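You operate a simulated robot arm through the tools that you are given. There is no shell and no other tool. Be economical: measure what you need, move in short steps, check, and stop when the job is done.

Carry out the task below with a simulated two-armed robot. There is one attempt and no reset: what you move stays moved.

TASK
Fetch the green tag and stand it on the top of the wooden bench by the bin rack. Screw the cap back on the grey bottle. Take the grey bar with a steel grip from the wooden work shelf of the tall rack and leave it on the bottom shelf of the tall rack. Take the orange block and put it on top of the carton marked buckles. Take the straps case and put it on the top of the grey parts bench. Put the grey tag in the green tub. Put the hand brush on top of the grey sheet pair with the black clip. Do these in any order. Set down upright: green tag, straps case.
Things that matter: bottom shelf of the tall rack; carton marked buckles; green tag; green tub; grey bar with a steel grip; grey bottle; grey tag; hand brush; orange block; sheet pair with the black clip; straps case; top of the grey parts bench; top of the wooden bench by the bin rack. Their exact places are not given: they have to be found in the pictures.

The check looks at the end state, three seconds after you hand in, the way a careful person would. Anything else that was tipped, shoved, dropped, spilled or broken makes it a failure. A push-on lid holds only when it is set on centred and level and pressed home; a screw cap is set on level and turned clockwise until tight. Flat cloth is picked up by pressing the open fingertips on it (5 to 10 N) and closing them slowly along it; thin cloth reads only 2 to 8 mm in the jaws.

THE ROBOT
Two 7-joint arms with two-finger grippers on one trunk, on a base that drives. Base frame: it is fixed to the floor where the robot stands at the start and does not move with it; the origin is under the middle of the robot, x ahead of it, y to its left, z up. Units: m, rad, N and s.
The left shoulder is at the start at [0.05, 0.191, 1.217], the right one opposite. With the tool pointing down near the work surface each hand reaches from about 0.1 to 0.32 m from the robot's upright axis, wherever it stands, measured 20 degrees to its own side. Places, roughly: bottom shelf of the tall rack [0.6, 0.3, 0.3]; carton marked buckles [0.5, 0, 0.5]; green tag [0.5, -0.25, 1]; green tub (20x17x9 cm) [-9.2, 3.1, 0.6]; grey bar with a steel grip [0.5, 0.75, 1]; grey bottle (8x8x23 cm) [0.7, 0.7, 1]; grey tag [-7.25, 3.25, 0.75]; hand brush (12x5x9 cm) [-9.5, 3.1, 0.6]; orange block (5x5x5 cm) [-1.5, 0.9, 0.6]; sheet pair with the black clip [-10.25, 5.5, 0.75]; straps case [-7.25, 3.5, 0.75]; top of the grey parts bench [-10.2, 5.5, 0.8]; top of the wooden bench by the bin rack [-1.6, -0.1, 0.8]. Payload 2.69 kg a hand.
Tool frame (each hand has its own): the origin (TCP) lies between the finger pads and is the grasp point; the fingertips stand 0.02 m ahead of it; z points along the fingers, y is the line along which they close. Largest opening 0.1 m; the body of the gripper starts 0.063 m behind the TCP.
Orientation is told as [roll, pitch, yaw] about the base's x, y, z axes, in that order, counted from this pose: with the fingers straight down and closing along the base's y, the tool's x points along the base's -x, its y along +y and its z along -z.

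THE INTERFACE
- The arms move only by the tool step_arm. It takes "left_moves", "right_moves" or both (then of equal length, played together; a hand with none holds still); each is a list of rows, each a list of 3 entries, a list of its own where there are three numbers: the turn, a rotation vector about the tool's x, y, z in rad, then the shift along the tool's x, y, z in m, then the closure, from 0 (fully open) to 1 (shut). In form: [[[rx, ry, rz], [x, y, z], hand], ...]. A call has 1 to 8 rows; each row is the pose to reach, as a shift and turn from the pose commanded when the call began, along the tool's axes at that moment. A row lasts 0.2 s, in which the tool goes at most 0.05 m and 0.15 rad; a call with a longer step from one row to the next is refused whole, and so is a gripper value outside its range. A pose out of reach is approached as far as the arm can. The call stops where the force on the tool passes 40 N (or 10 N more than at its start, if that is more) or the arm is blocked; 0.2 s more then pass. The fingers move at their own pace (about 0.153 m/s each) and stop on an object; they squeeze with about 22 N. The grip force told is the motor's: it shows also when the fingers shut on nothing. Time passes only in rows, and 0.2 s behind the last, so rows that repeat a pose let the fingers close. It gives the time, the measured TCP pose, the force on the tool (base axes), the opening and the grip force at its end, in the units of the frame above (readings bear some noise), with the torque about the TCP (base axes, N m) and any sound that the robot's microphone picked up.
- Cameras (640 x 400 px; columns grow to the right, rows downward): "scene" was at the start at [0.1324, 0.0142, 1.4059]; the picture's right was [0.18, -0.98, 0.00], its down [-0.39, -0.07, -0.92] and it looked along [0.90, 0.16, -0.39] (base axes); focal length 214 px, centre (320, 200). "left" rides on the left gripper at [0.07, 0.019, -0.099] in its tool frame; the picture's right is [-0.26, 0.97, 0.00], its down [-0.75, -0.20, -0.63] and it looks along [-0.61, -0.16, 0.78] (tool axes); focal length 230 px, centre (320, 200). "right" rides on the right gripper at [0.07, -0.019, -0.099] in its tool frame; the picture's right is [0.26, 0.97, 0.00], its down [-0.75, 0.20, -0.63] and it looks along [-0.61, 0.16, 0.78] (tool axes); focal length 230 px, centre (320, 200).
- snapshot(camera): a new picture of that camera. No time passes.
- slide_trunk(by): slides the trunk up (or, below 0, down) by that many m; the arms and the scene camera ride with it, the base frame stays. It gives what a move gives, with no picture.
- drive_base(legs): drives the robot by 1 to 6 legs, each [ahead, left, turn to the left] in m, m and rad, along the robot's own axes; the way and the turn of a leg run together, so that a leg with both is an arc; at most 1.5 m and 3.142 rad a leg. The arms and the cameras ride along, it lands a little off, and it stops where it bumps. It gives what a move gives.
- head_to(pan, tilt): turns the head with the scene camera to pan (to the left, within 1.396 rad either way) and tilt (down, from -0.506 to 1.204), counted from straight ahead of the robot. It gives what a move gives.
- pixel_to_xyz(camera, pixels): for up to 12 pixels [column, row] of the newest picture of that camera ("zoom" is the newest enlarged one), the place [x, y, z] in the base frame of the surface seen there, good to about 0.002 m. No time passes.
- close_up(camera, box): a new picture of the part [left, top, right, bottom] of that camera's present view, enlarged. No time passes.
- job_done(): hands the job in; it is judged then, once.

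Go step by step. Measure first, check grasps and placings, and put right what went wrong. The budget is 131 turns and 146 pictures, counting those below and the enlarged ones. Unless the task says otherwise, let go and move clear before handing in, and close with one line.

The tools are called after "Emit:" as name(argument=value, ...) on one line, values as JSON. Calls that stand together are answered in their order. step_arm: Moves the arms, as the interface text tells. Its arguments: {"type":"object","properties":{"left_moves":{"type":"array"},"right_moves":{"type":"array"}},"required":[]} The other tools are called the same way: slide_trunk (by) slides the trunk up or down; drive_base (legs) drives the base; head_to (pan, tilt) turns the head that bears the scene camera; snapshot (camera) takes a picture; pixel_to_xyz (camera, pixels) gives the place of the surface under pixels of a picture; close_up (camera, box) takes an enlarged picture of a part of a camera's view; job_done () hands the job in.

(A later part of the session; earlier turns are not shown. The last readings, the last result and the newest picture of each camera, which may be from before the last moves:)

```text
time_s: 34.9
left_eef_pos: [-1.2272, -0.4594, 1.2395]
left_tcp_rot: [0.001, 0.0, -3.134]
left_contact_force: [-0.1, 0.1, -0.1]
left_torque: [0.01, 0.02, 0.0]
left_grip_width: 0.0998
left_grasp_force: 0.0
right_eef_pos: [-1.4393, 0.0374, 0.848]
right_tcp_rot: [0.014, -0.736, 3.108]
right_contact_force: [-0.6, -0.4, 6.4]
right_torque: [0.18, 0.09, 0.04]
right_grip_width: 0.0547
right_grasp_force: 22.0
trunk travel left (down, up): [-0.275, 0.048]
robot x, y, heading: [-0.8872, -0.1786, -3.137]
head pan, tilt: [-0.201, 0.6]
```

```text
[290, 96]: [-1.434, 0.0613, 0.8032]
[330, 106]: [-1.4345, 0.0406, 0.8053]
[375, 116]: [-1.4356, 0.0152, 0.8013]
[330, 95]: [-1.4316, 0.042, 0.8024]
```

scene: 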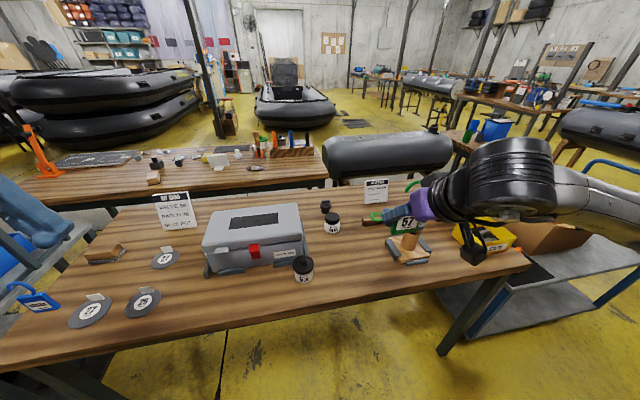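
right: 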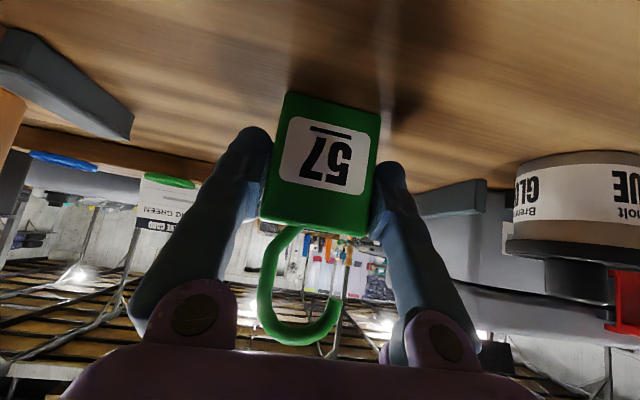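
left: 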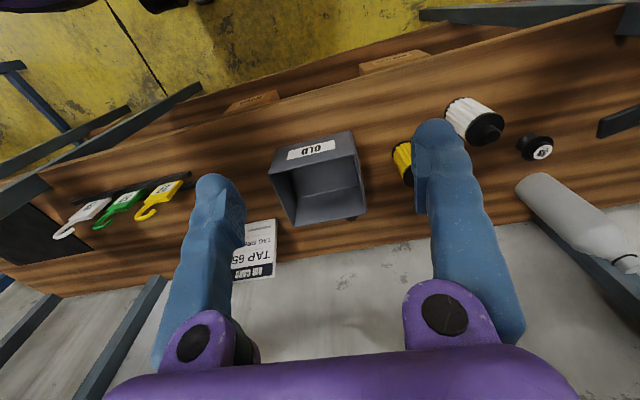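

Contact of 6.4 N with the tag on the top. Opening gently, then backing out along the finger axis.

Emit:
step_arm(right_moves=[[[0, 0, 0], [0, 0, 0], 0.4], [[0, 0, 0], [0, 0, 0], 0.2], [[0, 0, 0], [0, 0, 0], 0.2], [[0, 0, 0], [0, 0, -0.04], 0.2], [[0, 0, 0], [0, 0, -0.08], 0.2], [[0, 0, 0], [-0.01, 0, -0.125], 0.2], [[0, 0, 0], [-0.04, 0, -0.16], 0.2], [[0, 0, 0], [-0.07, 0, -0.19], 0.2]])

Emit:
snapshot(camera="right")

Emit:
head_to(pan=-0.9, tilt=0.5)

Emit:
snapshot(camera="scene")

```text
time_s: 36.6
left_eef_pos: [-1.2274, -0.4609, 1.2394]
left_tcp_rot: [-0.001, -0.001, -3.135]
left_contact_force: [0.4, 0.6, -0.4]
left_torque: [-0.01, 0.01, -0.02]
left_grip_width: 0.1002
left_grasp_force: 0.0
right_eef_pos: [-1.3639, 0.0328, 1.0314]
right_tcp_rot: [0.011, -0.734, 3.108]
right_contact_force: [0.2, -0.9, -1.0]
right_torque: [-0.03, -0.01, -0.02]
right_grip_width: 0.08
right_grasp_force: 0.0
trunk travel left (down, up): [-0.275, 0.048]
robot x, y, heading: [-0.887, -0.1774, -3.138]
head pan, tilt: [-0.201, 0.6]
```

```text
115 pictures are left
```

right: 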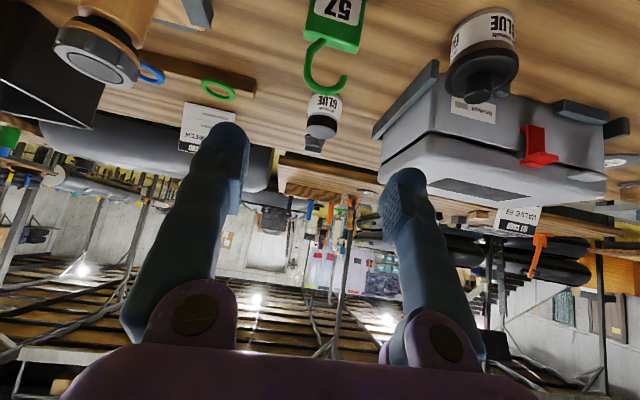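

```text
time_s: 37.7
left_eef_pos: [-1.2271, -0.4612, 1.24]
left_tcp_rot: [0.001, 0.0, -3.135]
left_contact_force: [-0.1, 0.5, -0.9]
left_torque: [-0.03, -0.01, -0.03]
left_grip_width: 0.1002
left_grasp_force: 0.1
right_eef_pos: [-1.3642, 0.0339, 1.0318]
right_tcp_rot: [0.012, -0.732, 3.11]
right_contact_force: [0.7, -0.9, 0.3]
right_torque: [0.03, 0.01, 0.0]
right_grip_width: 0.0799
right_grasp_force: 0.1
trunk travel left (down, up): [-0.275, 0.048]
robot x, y, heading: [-0.8852, -0.1751, -3.134]
head pan, tilt: [-0.901, 0.499]
```

```text
114 pictures are left
```

scene: 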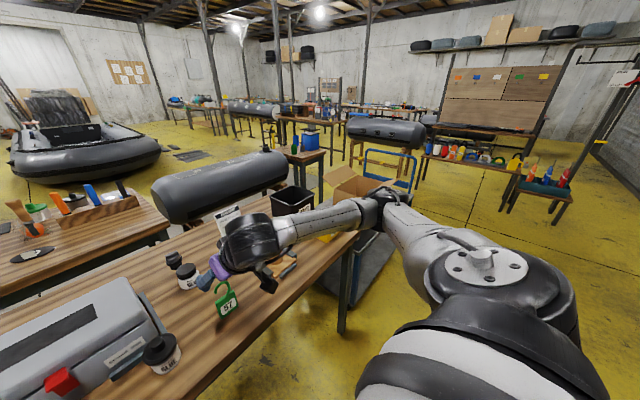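

The green tag stands on the bench at (228,295). Next I'll back off and shift toward the cart to find the orange block.

Emit:
drive_base(legs=[[-0.3, 0, 0], [0, -0.85, 0]])

Emit:
head_to(pan=-0.15, tilt=0.55)

Emit:
snapshot(camera="scene")

Emit:
snapshot(camera="left")

```text
time_s: 47.2
left_eef_pos: [-0.9356, 0.3931, 1.2397]
left_tcp_rot: [0.0, -0.001, -3.138]
left_contact_force: [-0.1, 0.0, 0.2]
left_torque: [0.02, -0.01, -0.01]
left_grip_width: 0.0998
left_grasp_force: 0.0
right_eef_pos: [-1.0707, 0.8889, 1.0319]
right_tcp_rot: [0.012, -0.732, 3.103]
right_contact_force: [0.5, -0.1, -0.6]
right_torque: [0.0, 0.02, 0.01]
right_grip_width: 0.0797
right_grasp_force: 0.1
trunk travel left (down, up): [-0.275, 0.048]
robot x, y, heading: [-0.5951, 0.6757, -3.142]
head pan, tilt: [-0.901, 0.499]
```

```text
time_s: 48.3
left_eef_pos: [-0.9359, 0.3934, 1.2396]
left_tcp_rot: [0.001, 0.0, -3.137]
left_contact_force: [0.1, -0.1, 0.2]
left_torque: [0.03, -0.02, 0.0]
left_grip_width: 0.1002
left_grasp_force: 0.1
right_eef_pos: [-1.0702, 0.89, 1.0322]
right_tcp_rot: [0.012, -0.732, 3.103]
right_contact_force: [-0.5, 0.8, 1.0]
right_torque: [0.01, 0.02, 0.02]
right_grip_width: 0.0802
right_grasp_force: 0.1
trunk travel left (down, up): [-0.275, 0.048]
robot x, y, heading: [-0.5928, 0.6753, -3.139]
head pan, tilt: [-0.15, 0.55]
```

```text
113 pictures are left
```

scene: 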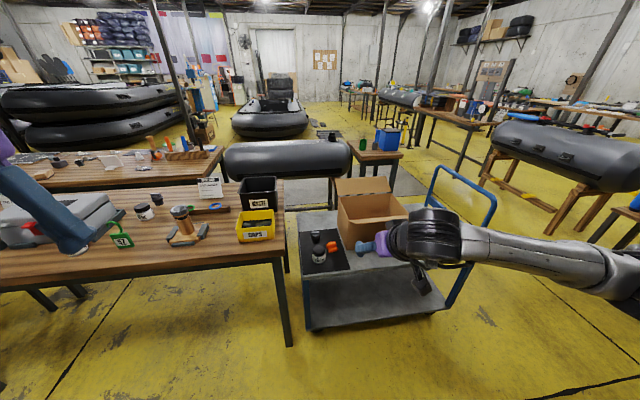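

```text
112 pictures are left
```

left: 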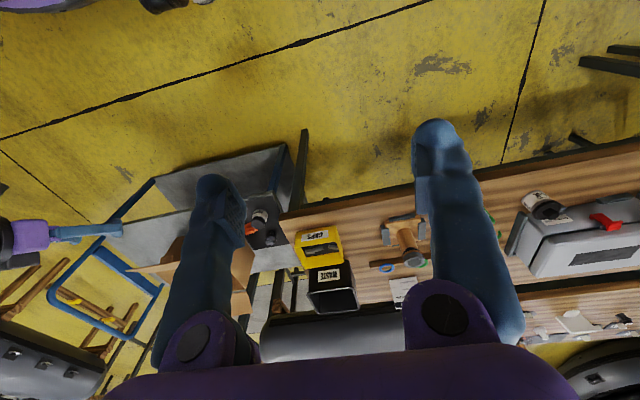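

Emit:
close_up(camera="scene", box=[270, 180, 450, 340])

Emit:
pixel_to_xyz(camera="scene", pixels=[[332, 246], [327, 246], [318, 250], [316, 238], [345, 265], [320, 285], [360, 290], [445, 305], [310, 330], [302, 225], [285, 250]])

```text
2.50 times, centred on (360, 260) of scene
```

zoom: 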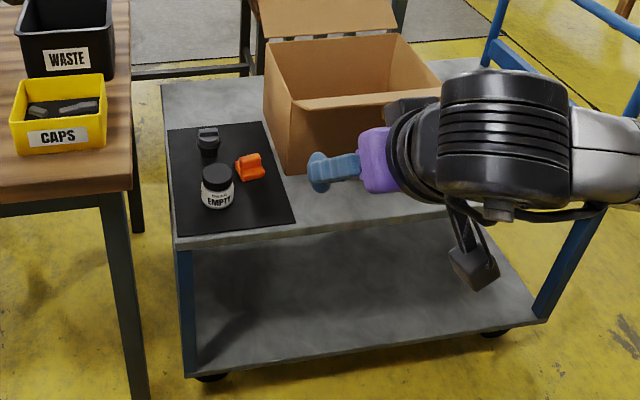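

```text
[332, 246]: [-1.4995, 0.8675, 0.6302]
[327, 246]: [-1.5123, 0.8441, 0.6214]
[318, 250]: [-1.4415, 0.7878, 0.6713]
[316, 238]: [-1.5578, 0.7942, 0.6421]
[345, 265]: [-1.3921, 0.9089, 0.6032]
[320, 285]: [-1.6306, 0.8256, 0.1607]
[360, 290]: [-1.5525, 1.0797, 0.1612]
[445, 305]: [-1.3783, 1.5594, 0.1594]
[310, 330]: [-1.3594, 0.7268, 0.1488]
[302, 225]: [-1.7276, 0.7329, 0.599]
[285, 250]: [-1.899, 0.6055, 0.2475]
```

The orange block sits at about (-1.51, 0.86) on the cart mat, between bottle and carton. Driving closer and looking with the right hand camera.

Emit:
drive_base(legs=[[0.27, 0.06, 0]])

Emit:
snapshot(camera="right")

Emit:
head_to(pan=-0.35, tilt=0.75)

Emit:
close_up(camera="scene", box=[160, 60, 480, 260])

```text
time_s: 50.2
left_eef_pos: [-1.2015, 0.3289, 1.2387]
left_tcp_rot: [0.001, 0.0, -3.132]
left_contact_force: [0.9, -0.4, -0.6]
left_torque: [0.01, 0.0, -0.01]
left_grip_width: 0.0999
left_grasp_force: 0.0
right_eef_pos: [-1.3382, 0.8234, 1.0317]
right_tcp_rot: [0.011, -0.732, 3.113]
right_contact_force: [-0.7, 1.2, -0.2]
right_torque: [-0.01, 0.0, 0.01]
right_grip_width: 0.0798
right_grasp_force: 0.0
trunk travel left (down, up): [-0.275, 0.048]
robot x, y, heading: [-0.8571, 0.6148, -3.134]
head pan, tilt: [-0.15, 0.55]
```

```text
110 pictures are left
```

right: 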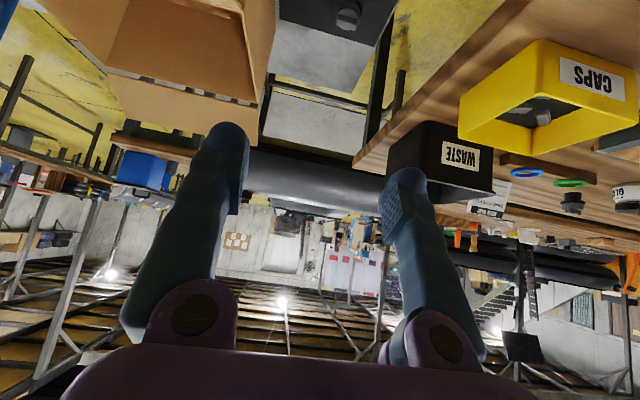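

```text
time_s: 51.0
left_eef_pos: [-1.2008, 0.3289, 1.2375]
left_tcp_rot: [-0.001, -0.001, -3.131]
left_contact_force: [-0.6, -0.5, -0.8]
left_torque: [0.01, -0.02, 0.02]
left_grip_width: 0.0999
left_grasp_force: 0.1
right_eef_pos: [-1.3379, 0.8221, 1.0314]
right_tcp_rot: [0.011, -0.732, 3.112]
right_contact_force: [-0.1, 0.1, 0.0]
right_torque: [0.0, 0.0, 0.0]
right_grip_width: 0.0799
right_grasp_force: 0.1
trunk travel left (down, up): [-0.275, 0.048]
robot x, y, heading: [-0.8557, 0.616, -3.13]
head pan, tilt: [-0.351, 0.75]
```

```text
2.00 times, centred on (320, 160) of scene
```

zoom: 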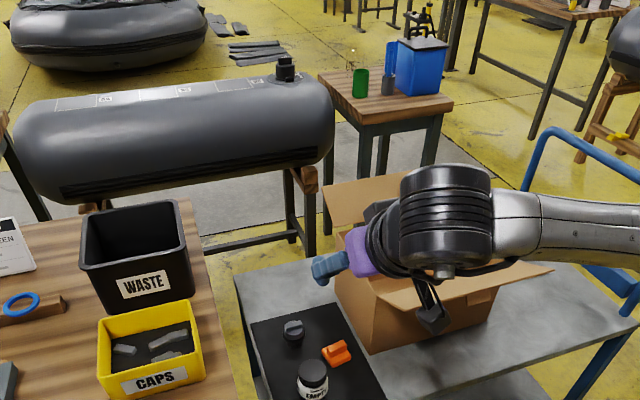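

Emit:
pixel_to_xyz(camera="zoom", pixels=[[330, 345], [345, 342], [336, 358], [351, 357], [372, 353], [360, 300], [383, 285], [315, 368], [293, 328], [340, 385], [500, 270], [325, 355]])

Emit:
close_up(camera="scene", box=[280, 200, 380, 270])

```text
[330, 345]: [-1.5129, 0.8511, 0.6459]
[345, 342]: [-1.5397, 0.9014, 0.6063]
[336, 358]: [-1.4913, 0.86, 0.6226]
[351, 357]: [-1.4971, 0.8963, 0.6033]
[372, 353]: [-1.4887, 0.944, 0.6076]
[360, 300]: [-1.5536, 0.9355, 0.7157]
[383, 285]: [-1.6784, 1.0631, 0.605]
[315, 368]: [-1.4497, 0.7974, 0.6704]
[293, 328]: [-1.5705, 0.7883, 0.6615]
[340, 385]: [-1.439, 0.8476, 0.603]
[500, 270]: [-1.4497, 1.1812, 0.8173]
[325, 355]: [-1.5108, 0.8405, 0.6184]
```

```text
5.71 times, centred on (330, 235) of scene
```

zoom: 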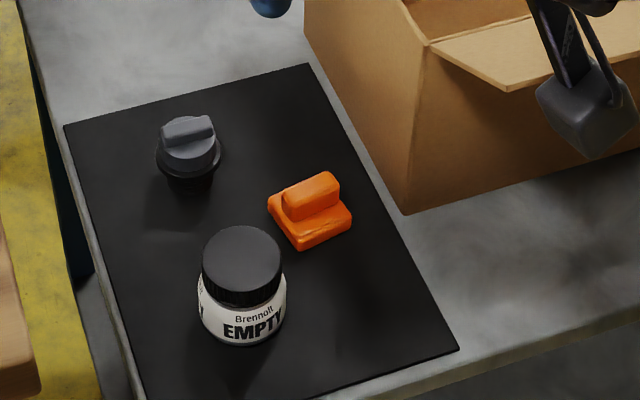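

The block is a 5 cm base with a ridge lying nearly along y, beside the carton at y≈0.94. The left hand will keep its forearm clear of the carton flap, so I'll retract the right hand, pitch the left forward, and shift the base.

Emit:
step_arm(right_moves=[[[0, 0.1, 0], [-0.005, -0.006, -0.038], 0], [[0, 0.21, 0], [-0.01, -0.012, -0.076], 0], [[0, 0.32, 0], [-0.015, -0.018, -0.114], 0], [[0, 0.43, 0], [-0.02, -0.024, -0.152], 0], [[0, 0.53, 0], [-0.025, -0.03, -0.19], 0], [[0, 0.63, 0], [-0.03, -0.036, -0.228], 0], [[0, 0.73, 0], [-0.036, -0.04, -0.264], 0]], left_moves=[[[0, -0.1, 0], [-0.015, -0.004, 0.02], 0], [[0, -0.21, 0], [-0.03, -0.008, 0.04], 0], [[0, -0.32, 0], [-0.045, -0.012, 0.06], 0], [[0, -0.43, 0], [-0.06, -0.016, 0.08], 0], [[0, -0.54, 0], [-0.075, -0.02, 0.1], 0], [[0, -0.65, 0], [-0.09, -0.025, 0.12], 0], [[0, -0.75, 0], [-0.105, -0.03, 0.14], 0]])

Emit:
drive_base(legs=[[-0.05, -0.5, 0]])

Emit:
head_to(pan=0.3, tilt=0.6)

Emit:
snapshot(camera="scene")

Emit:
snapshot(camera="left")

```text
time_s: 52.5
left_eef_pos: [-1.3047, 0.3574, 1.0983]
left_tcp_rot: [-0.001, -0.749, -3.129]
left_contact_force: [-0.1, -0.4, 0.3]
left_torque: [0.01, 0.04, 0.0]
left_grip_width: 0.0997
left_grasp_force: 0.2
right_eef_pos: [-1.189, 0.8625, 1.2507]
right_tcp_rot: [0.008, 0.0, 3.118]
right_contact_force: [-0.5, 0.0, 0.2]
right_torque: [0.02, -0.03, -0.04]
right_grip_width: 0.1002
right_grasp_force: 0.0
trunk travel left (down, up): [-0.275, 0.048]
robot x, y, heading: [-0.855, 0.611, -3.133]
head pan, tilt: [-0.351, 0.75]
```

```text
time_s: 57.6
left_eef_pos: [-1.2607, 0.8684, 1.0986]
left_tcp_rot: [0.0, -0.751, -3.116]
left_contact_force: [-0.1, 0.4, 0.6]
left_torque: [-0.01, -0.01, -0.05]
left_grip_width: 0.1
left_grasp_force: 0.1
right_eef_pos: [-1.1517, 1.3747, 1.2492]
right_tcp_rot: [0.008, -0.003, 3.133]
right_contact_force: [0.2, -0.1, 0.9]
right_torque: [0.05, -0.01, -0.03]
right_grip_width: 0.1
right_grasp_force: 0.0
trunk travel left (down, up): [-0.275, 0.048]
robot x, y, heading: [-0.8187, 1.1341, -3.12]
head pan, tilt: [-0.351, 0.75]
```

```text
time_s: 58.6
left_eef_pos: [-1.2604, 0.8682, 1.0977]
left_tcp_rot: [0.001, -0.75, -3.116]
left_contact_force: [0.5, 0.5, 0.6]
left_torque: [0.0, 0.02, 0.02]
left_grip_width: 0.1
left_grasp_force: 0.0
right_eef_pos: [-1.1527, 1.3751, 1.2504]
right_tcp_rot: [0.008, -0.004, 3.134]
right_contact_force: [-0.7, -0.2, -0.2]
right_torque: [-0.01, -0.01, -0.01]
right_grip_width: 0.1001
right_grasp_force: 0.1
trunk travel left (down, up): [-0.275, 0.048]
robot x, y, heading: [-0.8175, 1.1279, -3.12]
head pan, tilt: [0.3, 0.6]
```

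```text
107 pictures are left
```

scene: 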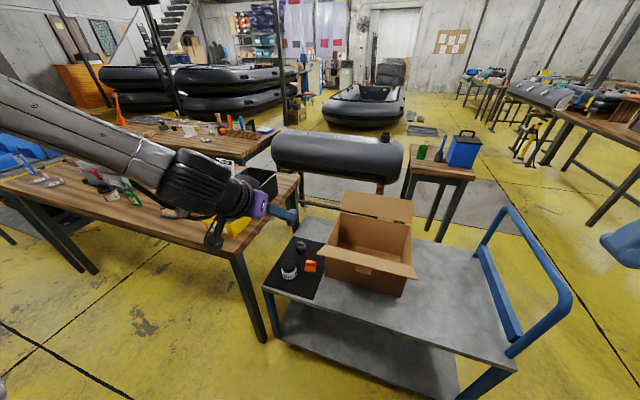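

```text
106 pictures are left
```

left: 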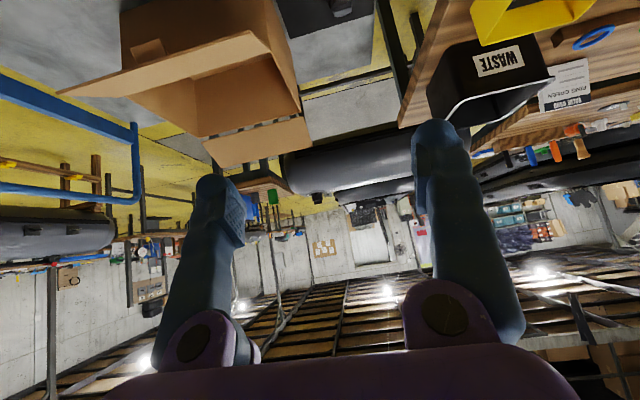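

Measuring the block and carton's front flap from here.

Emit:
close_up(camera="scene", box=[260, 225, 360, 290])

Emit:
pixel_to_xyz(camera="scene", pixels=[[320, 245], [416, 276], [328, 262], [328, 280], [310, 262], [314, 268], [306, 270], [310, 271], [289, 262], [300, 242], [240, 258], [265, 290]])

```text
6.15 times, centred on (310, 258) of scene
```

zoom: 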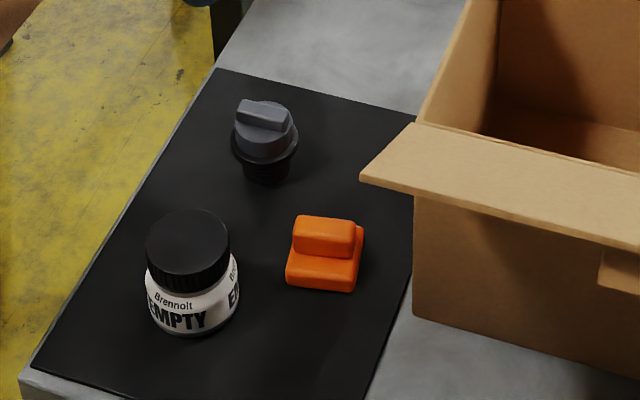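

```text
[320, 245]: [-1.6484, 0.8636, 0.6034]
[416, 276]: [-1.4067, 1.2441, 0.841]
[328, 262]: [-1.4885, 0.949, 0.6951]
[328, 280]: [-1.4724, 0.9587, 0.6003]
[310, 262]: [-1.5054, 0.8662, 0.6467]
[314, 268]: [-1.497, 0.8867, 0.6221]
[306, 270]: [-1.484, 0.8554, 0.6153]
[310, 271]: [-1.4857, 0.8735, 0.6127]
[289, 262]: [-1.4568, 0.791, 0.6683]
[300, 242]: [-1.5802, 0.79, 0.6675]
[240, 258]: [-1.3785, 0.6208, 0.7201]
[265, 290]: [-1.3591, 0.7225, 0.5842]
```

Getting flap corner and ridge geometry from this zoom.

Emit:
pixel_to_xyz(camera="zoom", pixels=[[366, 178], [415, 130], [298, 222], [350, 226], [296, 248], [350, 253], [289, 278], [353, 285], [362, 235], [190, 240], [228, 260], [420, 310]])

Emit:
slide_trunk(by=-0.2)

```text
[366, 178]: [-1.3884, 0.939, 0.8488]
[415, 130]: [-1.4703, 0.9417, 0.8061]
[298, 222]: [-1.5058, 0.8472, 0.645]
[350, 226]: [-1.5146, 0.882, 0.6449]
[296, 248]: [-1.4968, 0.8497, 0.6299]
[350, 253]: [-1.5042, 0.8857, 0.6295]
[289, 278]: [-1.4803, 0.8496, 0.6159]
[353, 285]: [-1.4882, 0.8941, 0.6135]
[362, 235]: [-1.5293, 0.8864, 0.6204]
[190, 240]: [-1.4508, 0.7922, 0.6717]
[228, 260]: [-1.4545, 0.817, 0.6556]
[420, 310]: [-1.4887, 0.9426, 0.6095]
```

```text
time_s: 60.8
left_eef_pos: [-1.2602, 0.867, 0.8984]
left_tcp_rot: [0.001, -0.75, -3.117]
left_contact_force: [-0.7, -0.6, 0.2]
left_torque: [0.0, -0.02, 0.0]
left_grip_width: 0.1
left_grasp_force: 0.1
right_eef_pos: [-1.1506, 1.3733, 1.0498]
right_tcp_rot: [0.007, -0.004, 3.132]
right_contact_force: [0.0, -0.4, 0.5]
right_torque: [-0.01, 0.05, -0.01]
right_grip_width: 0.0999
right_grasp_force: 0.1
trunk travel left (down, up): [-0.075, 0.248]
robot x, y, heading: [-0.8177, 1.1345, -3.117]
head pan, tilt: [0.3, 0.6]
```

The flap edge at y≈0.94, z≈0.85 limits the right side, so I'll grasp the ridge from above with fingers closing nearly along x. First I'll pitch the hand closer to vertical, then drive 0.15 ahead and yaw the hand clockwise.

Emit:
step_arm(left_moves=[[[0, 0.13, 0], [-0.014, 0, -0.015], 0], [[0, 0.26, 0], [-0.028, 0, -0.03], 0], [[0, 0.39, 0], [-0.042, 0, -0.045], 0], [[0, 0.5, 0], [-0.054, 0, -0.0585], 0]])

Emit:
drive_base(legs=[[0.15, 0, -0.02]])

Emit:
step_arm(left_moves=[[[0.036, 0, 0.14], [0, 0, 0], 0.2], [[0.072, 0, 0.28], [0, 0, 0], 0.2], [[0.108, 0, 0.42], [0, 0, 0], 0.2], [[0.144, 0, 0.56], [0, 0, 0], 0.2], [[0.18, 0, 0.7], [0, 0, 0], 0.2], [[0.216, 0, 0.84], [0, 0, 0], 0.2], [[0.252, 0, 0.98], [0, 0, 0], 0.2], [[0.288, 0, 1.12], [0, 0, 0], 0.2]])

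Emit:
snapshot(camera="left")

Emit:
snapshot(camera="scene")

```text
time_s: 61.8
left_eef_pos: [-1.262, 0.8684, 0.9782]
left_tcp_rot: [-0.001, -0.248, -3.119]
left_contact_force: [0.3, -0.1, -0.9]
left_torque: [0.0, 0.01, 0.02]
left_grip_width: 0.1001
left_grasp_force: 0.1
right_eef_pos: [-1.1527, 1.3747, 1.0502]
right_tcp_rot: [0.008, -0.004, 3.133]
right_contact_force: [0.3, -0.7, -0.6]
right_torque: [-0.02, 0.02, 0.02]
right_grip_width: 0.1
right_grasp_force: 0.1
trunk travel left (down, up): [-0.075, 0.248]
robot x, y, heading: [-0.8213, 1.1292, -3.115]
head pan, tilt: [0.3, 0.6]
```

```text
time_s: 63.1
left_eef_pos: [-1.4151, 0.8743, 0.9782]
left_tcp_rot: [0.0, -0.251, -3.136]
left_contact_force: [-0.6, -0.5, -0.4]
left_torque: [0.01, 0.01, -0.01]
left_grip_width: 0.0999
left_grasp_force: 0.1
right_eef_pos: [-1.2951, 1.3781, 1.0497]
right_tcp_rot: [0.01, -0.001, 3.117]
right_contact_force: [-0.4, -0.5, -0.8]
right_torque: [-0.01, -0.06, 0.02]
right_grip_width: 0.0999
right_grasp_force: 0.1
trunk travel left (down, up): [-0.075, 0.248]
robot x, y, heading: [-0.9636, 1.128, -3.136]
head pan, tilt: [0.3, 0.6]
```

```text
time_s: 64.9
left_eef_pos: [-1.3428, 0.9516, 0.9798]
left_tcp_rot: [0.007, -0.246, 2.01]
left_contact_force: [-0.5, -0.7, -0.3]
left_torque: [0.0, 0.0, 0.01]
left_grip_width: 0.0801
left_grasp_force: 0.0
left hand out of reach, approached as far as the arm can: row 6, 7, 8
right_eef_pos: [-1.2938, 1.3779, 1.0495]
right_tcp_rot: [0.01, -0.004, 3.115]
right_contact_force: [-0.4, -0.5, -0.3]
right_torque: [-0.03, 0.03, -0.01]
right_grip_width: 0.0998
right_grasp_force: 0.1
trunk travel left (down, up): [-0.075, 0.248]
robot x, y, heading: [-0.9651, 1.1273, -3.135]
head pan, tilt: [0.3, 0.6]
```

```text
104 pictures are left
```

left: 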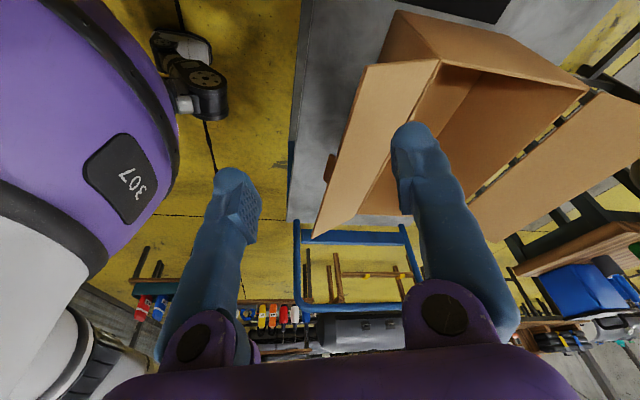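

```text
103 pictures are left
```

scene: 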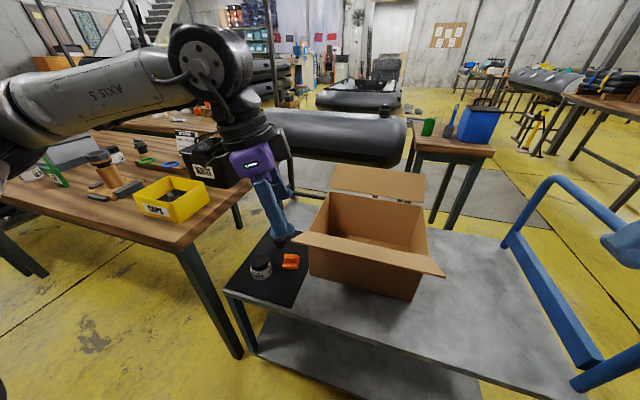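

The yawed wrist can't quite reach at that height. I'll try moving over the block and lower, where the arm stretches better.

Emit:
step_arm(left_moves=[[[0, 0, 0], [0.018, 0.045, 0], 0.2], [[0, 0, 0], [0.036, 0.09, 0.02], 0.2], [[0, 0, 0], [0.0545, 0.135, 0.04], 0.2], [[0, 0, 0], [0.0545, 0.135, 0.069], 0.2]])

Emit:
snapshot(camera="left")

```text
refused: row 2 steps farther than a row can; nothing moved
```

```text
102 pictures are left
```

left: 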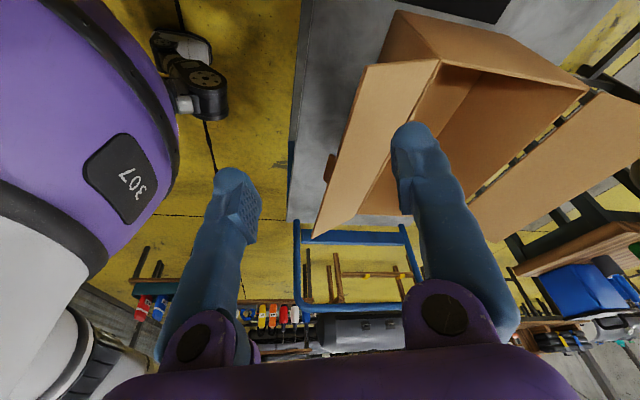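

Emit:
step_arm(left_moves=[[[0, 0, 0], [0.014, 0.034, 0.005], 0.2], [[0, 0, 0], [0.028, 0.068, 0.02], 0.2], [[0, 0, 0], [0.042, 0.102, 0.035], 0.2], [[0, 0, 0], [0.0545, 0.135, 0.05], 0.2], [[0, 0, 0], [0.0545, 0.135, 0.069], 0.2]])

Emit:
snapshot(camera="left")

```text
time_s: 66.1
left_eef_pos: [-1.3545, 0.9727, 0.9069]
left_tcp_rot: [-0.001, -0.249, 1.996]
left_contact_force: [1.0, -0.3, 0.5]
left_torque: [-0.03, 0.03, 0.01]
left_grip_width: 0.0799
left_grasp_force: 0.1
left hand out of reach, approached as far as the arm can: row 1, 2, 3, 4, 5
right_eef_pos: [-1.2941, 1.3775, 1.0501]
right_tcp_rot: [0.009, -0.004, 3.116]
right_contact_force: [-0.4, -1.1, -0.1]
right_torque: [0.0, 0.01, -0.02]
right_grip_width: 0.0999
right_grasp_force: 0.0
trunk travel left (down, up): [-0.075, 0.248]
robot x, y, heading: [-0.9683, 1.1272, -3.138]
head pan, tilt: [0.3, 0.6]
```

```text
101 pictures are left
```

left: 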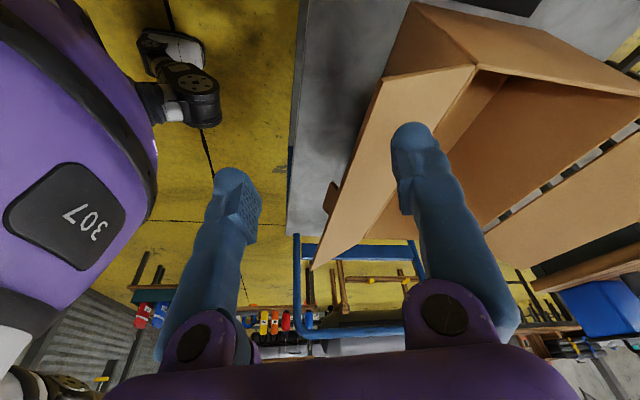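

That yaw isn't reachable here. I'll undo it and instead approach with fingers closing roughly along y, keeping the hand's side about 2 cm off the flap.

Emit:
step_arm(left_moves=[[[0, 0, 0], [0.0, 0, -0.045], 0.2], [[-0.04, 0, -0.14], [0.025, 0.015, -0.07], 0.2], [[-0.075, 0, -0.28], [0.05, 0.03, -0.09], 0.2], [[-0.11, 0, -0.42], [0.079, 0.05, -0.097], 0.2], [[-0.143, 0, -0.56], [0.079, 0.0515, -0.097], 0.2], [[-0.178, 0, -0.7], [0.079, 0.0515, -0.097], 0.2], [[-0.214, 0, -0.84], [0.079, 0.0515, -0.097], 0.2], [[-0.249, 0, -0.98], [0.079, 0.0515, -0.097], 0.2]])

Emit:
step_arm(left_moves=[[[-0.025, -0.05, -0.1], [0, 0, 0], 0.2], [[-0.05, -0.15, -0.2], [0, 0, 0], 0.2], [[-0.05, -0.25, -0.2], [0, 0, 0], 0.2]])

Emit:
snapshot(camera="left")

```text
time_s: 67.9
left_eef_pos: [-1.3624, 0.8579, 0.9759]
left_tcp_rot: [-0.002, -0.248, 3.006]
left_contact_force: [-0.2, -0.4, 0.1]
left_torque: [-0.01, -0.01, 0.02]
left_grip_width: 0.0797
left_grasp_force: 0.1
left hand out of reach, approached as far as the arm can: row 1
right_eef_pos: [-1.2954, 1.3791, 1.0487]
right_tcp_rot: [0.009, -0.003, 3.112]
right_contact_force: [-0.5, -0.4, 0.4]
right_torque: [0.0, -0.03, 0.02]
right_grip_width: 0.0999
right_grasp_force: 0.1
trunk travel left (down, up): [-0.075, 0.248]
robot x, y, heading: [-0.9668, 1.1297, -3.135]
head pan, tilt: [0.3, 0.6]
```

```text
time_s: 68.7
left_eef_pos: [-1.3642, 0.8581, 0.9777]
left_tcp_rot: [-0.034, -0.497, -3.061]
left_contact_force: [0.0, 0.1, 0.0]
left_torque: [-0.02, 0.01, 0.03]
left_grip_width: 0.0801
left_grasp_force: 0.0
right_eef_pos: [-1.294, 1.3774, 1.0504]
right_tcp_rot: [0.008, -0.005, 3.115]
right_contact_force: [0.8, -0.5, 0.3]
right_torque: [0.02, 0.01, 0.02]
right_grip_width: 0.1001
right_grasp_force: 0.0
trunk travel left (down, up): [-0.075, 0.248]
robot x, y, heading: [-0.9692, 1.1292, -3.137]
head pan, tilt: [0.3, 0.6]
```

```text
100 pictures are left
```

left: 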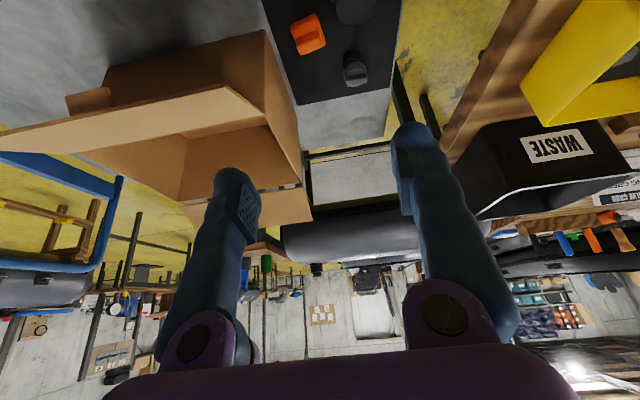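

The hand camera now shows the block at (307,34) clearly. Moving over it at z=0.80.

Emit:
step_arm(left_moves=[[[0, 0, 0], [-0.008, -0.0035, 0.045], 0.2], [[0, 0, 0], [-0.016, -0.007, 0.09], 0.2], [[0, 0, 0], [-0.025, -0.0105, 0.135], 0.2], [[0, 0, 0], [-0.033, -0.014, 0.18], 0.2], [[0, 0, 0], [-0.041, -0.0176, 0.2247], 0.2]])

Emit:
snapshot(camera="left")

Emit:
close_up(camera="scene", box=[160, 160, 400, 310])

```text
time_s: 69.9
left_eef_pos: [-1.5091, 0.8658, 0.7981]
left_tcp_rot: [-0.036, -0.495, -3.061]
left_contact_force: [0.2, -0.7, 0.5]
left_torque: [-0.03, 0.01, 0.01]
left_grip_width: 0.08
left_grasp_force: 0.0
right_eef_pos: [-1.2942, 1.3783, 1.0491]
right_tcp_rot: [0.009, -0.004, 3.115]
right_contact_force: [-0.2, 0.3, -0.1]
right_torque: [0.01, 0.02, 0.02]
right_grip_width: 0.1
right_grasp_force: 0.0
trunk travel left (down, up): [-0.075, 0.248]
robot x, y, heading: [-0.9648, 1.1257, -3.139]
head pan, tilt: [0.3, 0.6]
```

```text
99 pictures are left
```

left: 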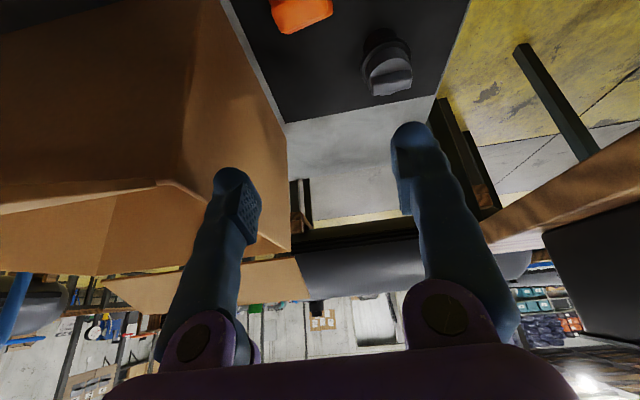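

```text
2.67 times, centred on (280, 235) of scene
```

zoom: 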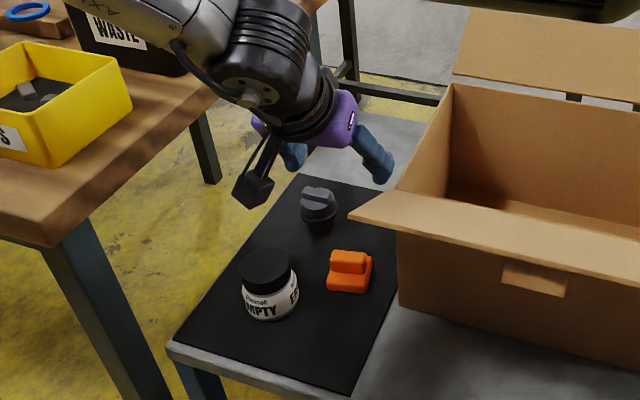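

Clear of flap, cap and bottle. Descending to z=0.64 around the ridge, then closing.

Emit:
step_arm(left_moves=[[[0, 0, 0], [0.019, 0, 0.035], 0.25], [[0, 0, 0], [0.038, 0, 0.07], 0.25], [[0, 0, 0], [0.057, 0, 0.105], 0.25], [[0, 0, 0], [0.0745, 0, 0.138], 0.25], [[0, 0, 0], [0.0745, 0, 0.138], 0.25]])

Emit:
close_up(camera="scene", box=[240, 190, 360, 290])

Emit:
snapshot(camera="left")

```text
time_s: 71.1
left_eef_pos: [-1.4945, 0.852, 0.6827]
left_tcp_rot: [-0.035, -0.494, -3.061]
left_contact_force: [0.2, 0.4, 0.2]
left_torque: [0.01, -0.02, 0.01]
left_grip_width: 0.0748
left_grasp_force: 0.2
left hand out of reach, approached as far as the arm can: row 3, 4, 5
right_eef_pos: [-1.2948, 1.3775, 1.0489]
right_tcp_rot: [0.009, -0.003, 3.114]
right_contact_force: [0.3, -0.1, -0.8]
right_torque: [0.0, 0.02, 0.01]
right_grip_width: 0.1002
right_grasp_force: 0.0
trunk travel left (down, up): [-0.075, 0.248]
robot x, y, heading: [-0.9645, 1.1245, -3.134]
head pan, tilt: [0.3, 0.6]
```

```text
4.00 times, centred on (300, 240) of scene
```

zoom: 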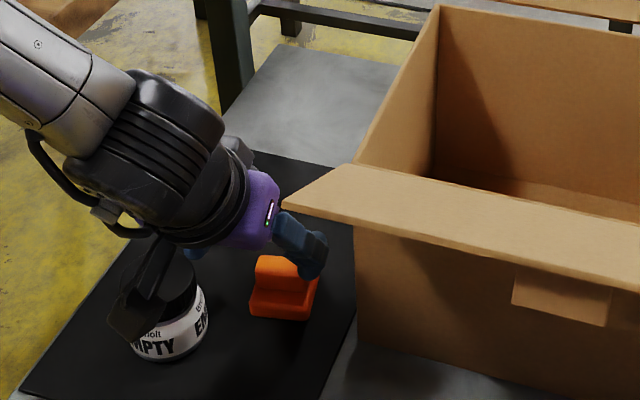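

```text
96 pictures are left
```

left: 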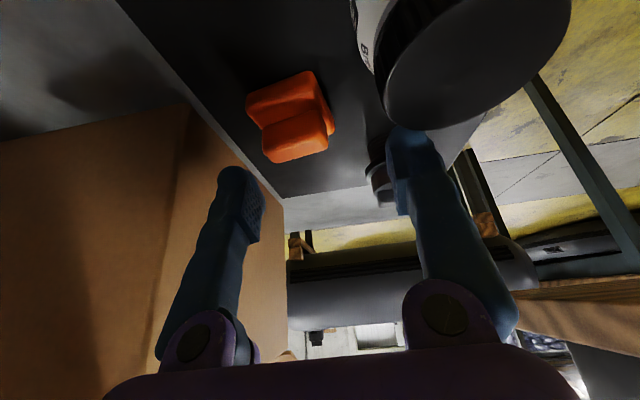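

The arm's reach ended at z≈0.68, so I'll raise to 0.715 over the block, then use the remaining trunk travel to lower.

Emit:
step_arm(left_moves=[[[0, 0, 0], [-0.015, -0.008, -0.012], 0.25], [[0, 0, 0], [-0.0285, -0.0151, -0.0245], 0.25], [[0, 0, 0], [-0.0285, -0.0151, -0.0245], 0.25]])

Emit:
slide_trunk(by=-0.074)

Emit:
snapshot(camera="left")

Emit:
close_up(camera="scene", box=[240, 160, 360, 260])

```text
time_s: 71.9
left_eef_pos: [-1.5046, 0.8651, 0.7181]
left_tcp_rot: [-0.033, -0.495, -3.062]
left_contact_force: [-0.3, 0.8, 0.3]
left_torque: [0.03, 0.01, 0.0]
left_grip_width: 0.075
left_grasp_force: 0.0
right_eef_pos: [-1.2941, 1.3776, 1.0502]
right_tcp_rot: [0.008, -0.003, 3.114]
right_contact_force: [-0.2, 0.1, -0.4]
right_torque: [0.01, 0.02, -0.03]
right_grip_width: 0.0999
right_grasp_force: 0.1
trunk travel left (down, up): [-0.075, 0.248]
robot x, y, heading: [-0.9637, 1.1292, -3.136]
head pan, tilt: [0.3, 0.6]
```

```text
time_s: 73.1
left_eef_pos: [-1.5057, 0.8637, 0.6433]
left_tcp_rot: [-0.034, -0.495, -3.063]
left_contact_force: [-0.1, 0.1, 0.3]
left_torque: [-0.02, -0.01, 0.05]
left_grip_width: 0.0751
left_grasp_force: 0.1
right_eef_pos: [-1.2941, 1.3778, 0.9755]
right_tcp_rot: [0.008, -0.003, 3.115]
right_contact_force: [-0.3, 0.4, -0.8]
right_torque: [-0.01, 0.03, -0.01]
right_grip_width: 0.0999
right_grasp_force: 0.1
trunk travel left (down, up): [-0.001, 0.322]
robot x, y, heading: [-0.962, 1.1288, -3.137]
head pan, tilt: [0.3, 0.6]
```

```text
95 pictures are left
```

left: 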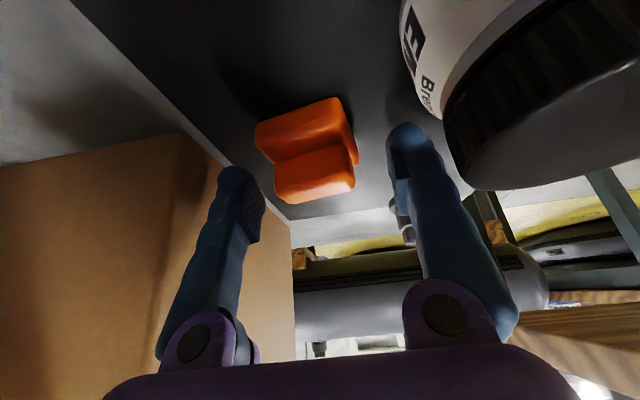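

```text
4.00 times, centred on (300, 210) of scene
```

zoom: 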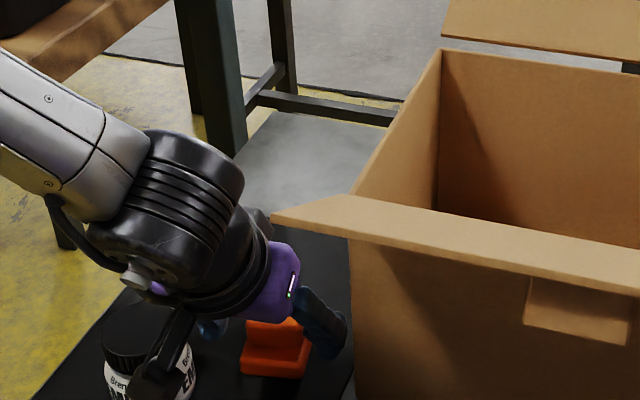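

Fingers are around the ridge. Verifying the ridge's position in the hand picture before closing.

Emit:
pixel_to_xyz(camera="left", pixels=[[315, 180], [280, 190], [350, 170], [305, 120], [265, 130], [340, 105], [420, 100]])

```text
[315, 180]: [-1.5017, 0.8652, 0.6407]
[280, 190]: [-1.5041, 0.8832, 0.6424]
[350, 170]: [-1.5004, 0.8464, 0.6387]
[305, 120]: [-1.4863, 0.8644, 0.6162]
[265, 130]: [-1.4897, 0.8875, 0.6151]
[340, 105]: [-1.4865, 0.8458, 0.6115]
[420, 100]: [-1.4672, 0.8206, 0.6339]
```

The ridge centre (-1.51, 0.865) matches the fingertips. Closing.

Emit:
step_arm(left_moves=[[[0, 0, 0], [0, 0, 0], 0.5], [[0, 0, 0], [0, 0, 0], 0.7], [[0, 0, 0], [0, 0, 0], 0.9], [[0, 0, 0], [0, 0, 0], 0.95]])

Emit:
slide_trunk(by=0.2)

Emit:
snapshot(camera="left")

Emit:
snapshot(camera="scene")

```text
time_s: 74.1
left_eef_pos: [-1.5049, 0.8647, 0.6438]
left_tcp_rot: [-0.033, -0.494, -3.06]
left_contact_force: [-0.7, -0.4, 1.1]
left_torque: [0.03, 0.02, 0.07]
left_grip_width: 0.0436
left_grasp_force: 22.5
right_eef_pos: [-1.2936, 1.3796, 0.9762]
right_tcp_rot: [0.009, -0.005, 3.113]
right_contact_force: [0.1, 0.3, 0.7]
right_torque: [0.02, -0.01, 0.02]
right_grip_width: 0.0999
right_grasp_force: 0.1
trunk travel left (down, up): [-0.001, 0.322]
robot x, y, heading: [-0.9667, 1.1222, -3.133]
head pan, tilt: [0.3, 0.6]
```

```text
time_s: 76.2
left_eef_pos: [-1.5061, 0.8651, 0.8433]
left_tcp_rot: [-0.032, -0.496, -3.061]
left_contact_force: [-0.2, 0.0, -0.5]
left_torque: [-0.01, 0.0, -0.03]
left_grip_width: 0.0431
left_grasp_force: 22.4
right_eef_pos: [-1.2952, 1.378, 1.176]
right_tcp_rot: [0.009, -0.003, 3.113]
right_contact_force: [-0.1, -0.2, -0.6]
right_torque: [-0.05, -0.01, 0.0]
right_grip_width: 0.1003
right_grasp_force: 0.1
trunk travel left (down, up): [-0.201, 0.122]
robot x, y, heading: [-0.9669, 1.1261, -3.133]
head pan, tilt: [0.3, 0.6]
```

```text
93 pictures are left
```

left: 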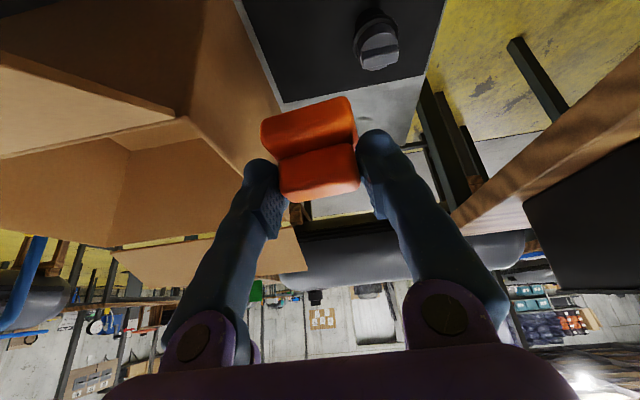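

```text
92 pictures are left
```

scene: 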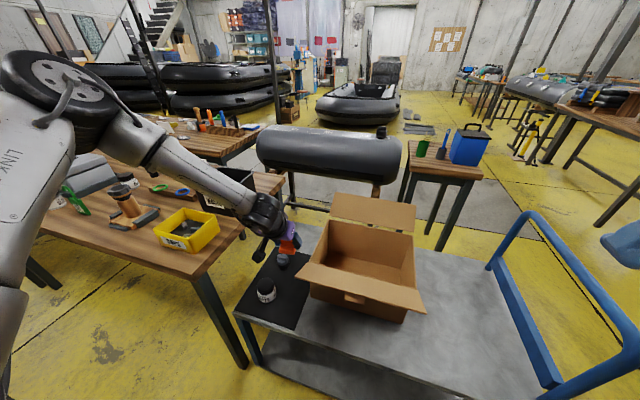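

The orange block is held (43 mm). I'll back off, turn to the rack, tuck the right hand in, and approach the buckles carton.

Emit:
drive_base(legs=[[-0.37, 0, 0], [0, 0, 1.571], [0, 0, 1.571], [0.2, -1.33, 0]])

Emit:
step_arm(right_moves=[[[0, 0, 0], [0.04, 0.01, 0], 0], [[0, 0, 0], [0.08, 0.02, 0], 0], [[0, 0, 0], [0.12, 0.03, 0], 0]])

Emit:
head_to(pan=0, tilt=0.7)

Emit:
snapshot(camera="scene")

```text
time_s: 97.3
left_eef_pos: [0.1451, 0.1076, 0.8427]
left_tcp_rot: [-0.033, -0.495, 0.067]
left_contact_force: [-0.1, -0.3, -1.1]
left_torque: [-0.01, -0.01, 0.0]
left_grip_width: 0.0426
left_grasp_force: 21.4
right_eef_pos: [-0.0738, -0.4027, 1.1765]
right_tcp_rot: [0.009, -0.004, -0.041]
right_contact_force: [0.3, 0.2, -0.2]
right_torque: [0.05, -0.01, 0.01]
right_grip_width: 0.0998
right_grasp_force: 0.1
trunk travel left (down, up): [-0.201, 0.122]
robot x, y, heading: [-0.3959, -0.1489, -0.011]
head pan, tilt: [0.3, 0.6]
```

```text
time_s: 98.1
left_eef_pos: [0.144, 0.1078, 0.843]
left_tcp_rot: [-0.031, -0.496, 0.066]
left_contact_force: [0.0, 0.1, -1.1]
left_torque: [-0.02, 0.0, 0.03]
left_grip_width: 0.0429
left_grasp_force: 21.5
right_eef_pos: [-0.1946, -0.3691, 1.1762]
right_tcp_rot: [0.009, -0.001, -0.041]
right_contact_force: [-0.3, 0.4, 0.2]
right_torque: [-0.04, 0.01, 0.02]
right_grip_width: 0.1001
right_grasp_force: 0.0
trunk travel left (down, up): [-0.201, 0.122]
robot x, y, heading: [-0.3997, -0.1483, -0.011]
head pan, tilt: [0.3, 0.6]
```

```text
time_s: 98.9
left_eef_pos: [0.1444, 0.1068, 0.8423]
left_tcp_rot: [-0.034, -0.494, 0.067]
left_contact_force: [1.3, 0.7, -0.1]
left_torque: [-0.02, 0.01, 0.01]
left_grip_width: 0.0427
left_grasp_force: 22.1
right_eef_pos: [-0.194, -0.3688, 1.1765]
right_tcp_rot: [0.008, -0.002, -0.041]
right_contact_force: [-0.2, -0.8, 0.2]
right_torque: [-0.01, 0.0, 0.01]
right_grip_width: 0.0997
right_grasp_force: 0.1
trunk travel left (down, up): [-0.201, 0.122]
robot x, y, heading: [-0.4007, -0.1515, -0.004]
head pan, tilt: [0.0, 0.7]
```

```text
91 pictures are left
```

scene: 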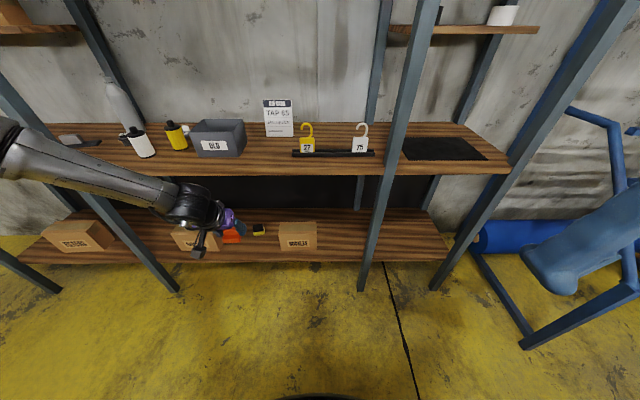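

Clear view of the bottom shelf. Measuring the buckles carton and shelf edges.

Emit:
pixel_to_xyz(camera="scene", pixels=[[281, 235], [316, 235], [281, 224], [314, 224], [298, 229], [283, 248], [258, 230], [250, 258], [350, 258], [250, 174], [350, 174], [366, 250]])

Emit:
close_up(camera="scene", box=[210, 200, 350, 280])

```text
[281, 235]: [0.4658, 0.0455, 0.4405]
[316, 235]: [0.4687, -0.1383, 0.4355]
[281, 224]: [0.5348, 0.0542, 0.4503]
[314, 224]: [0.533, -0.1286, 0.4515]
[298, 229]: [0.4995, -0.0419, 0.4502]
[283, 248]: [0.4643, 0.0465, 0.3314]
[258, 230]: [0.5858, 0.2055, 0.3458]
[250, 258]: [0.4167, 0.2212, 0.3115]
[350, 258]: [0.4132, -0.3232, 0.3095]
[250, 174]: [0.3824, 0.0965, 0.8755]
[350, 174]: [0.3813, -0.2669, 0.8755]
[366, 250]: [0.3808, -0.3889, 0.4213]
```

```text
4.57 times, centred on (280, 240) of scene
```

zoom: 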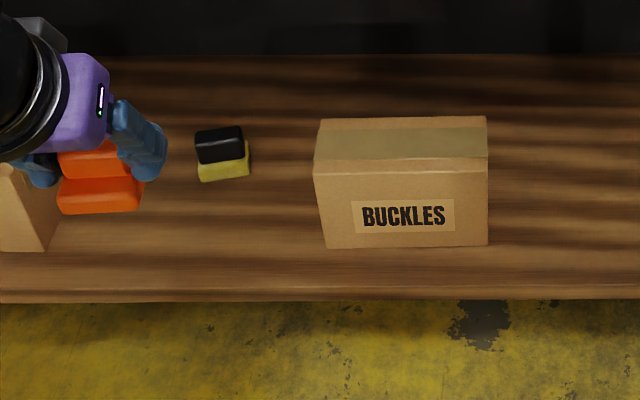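

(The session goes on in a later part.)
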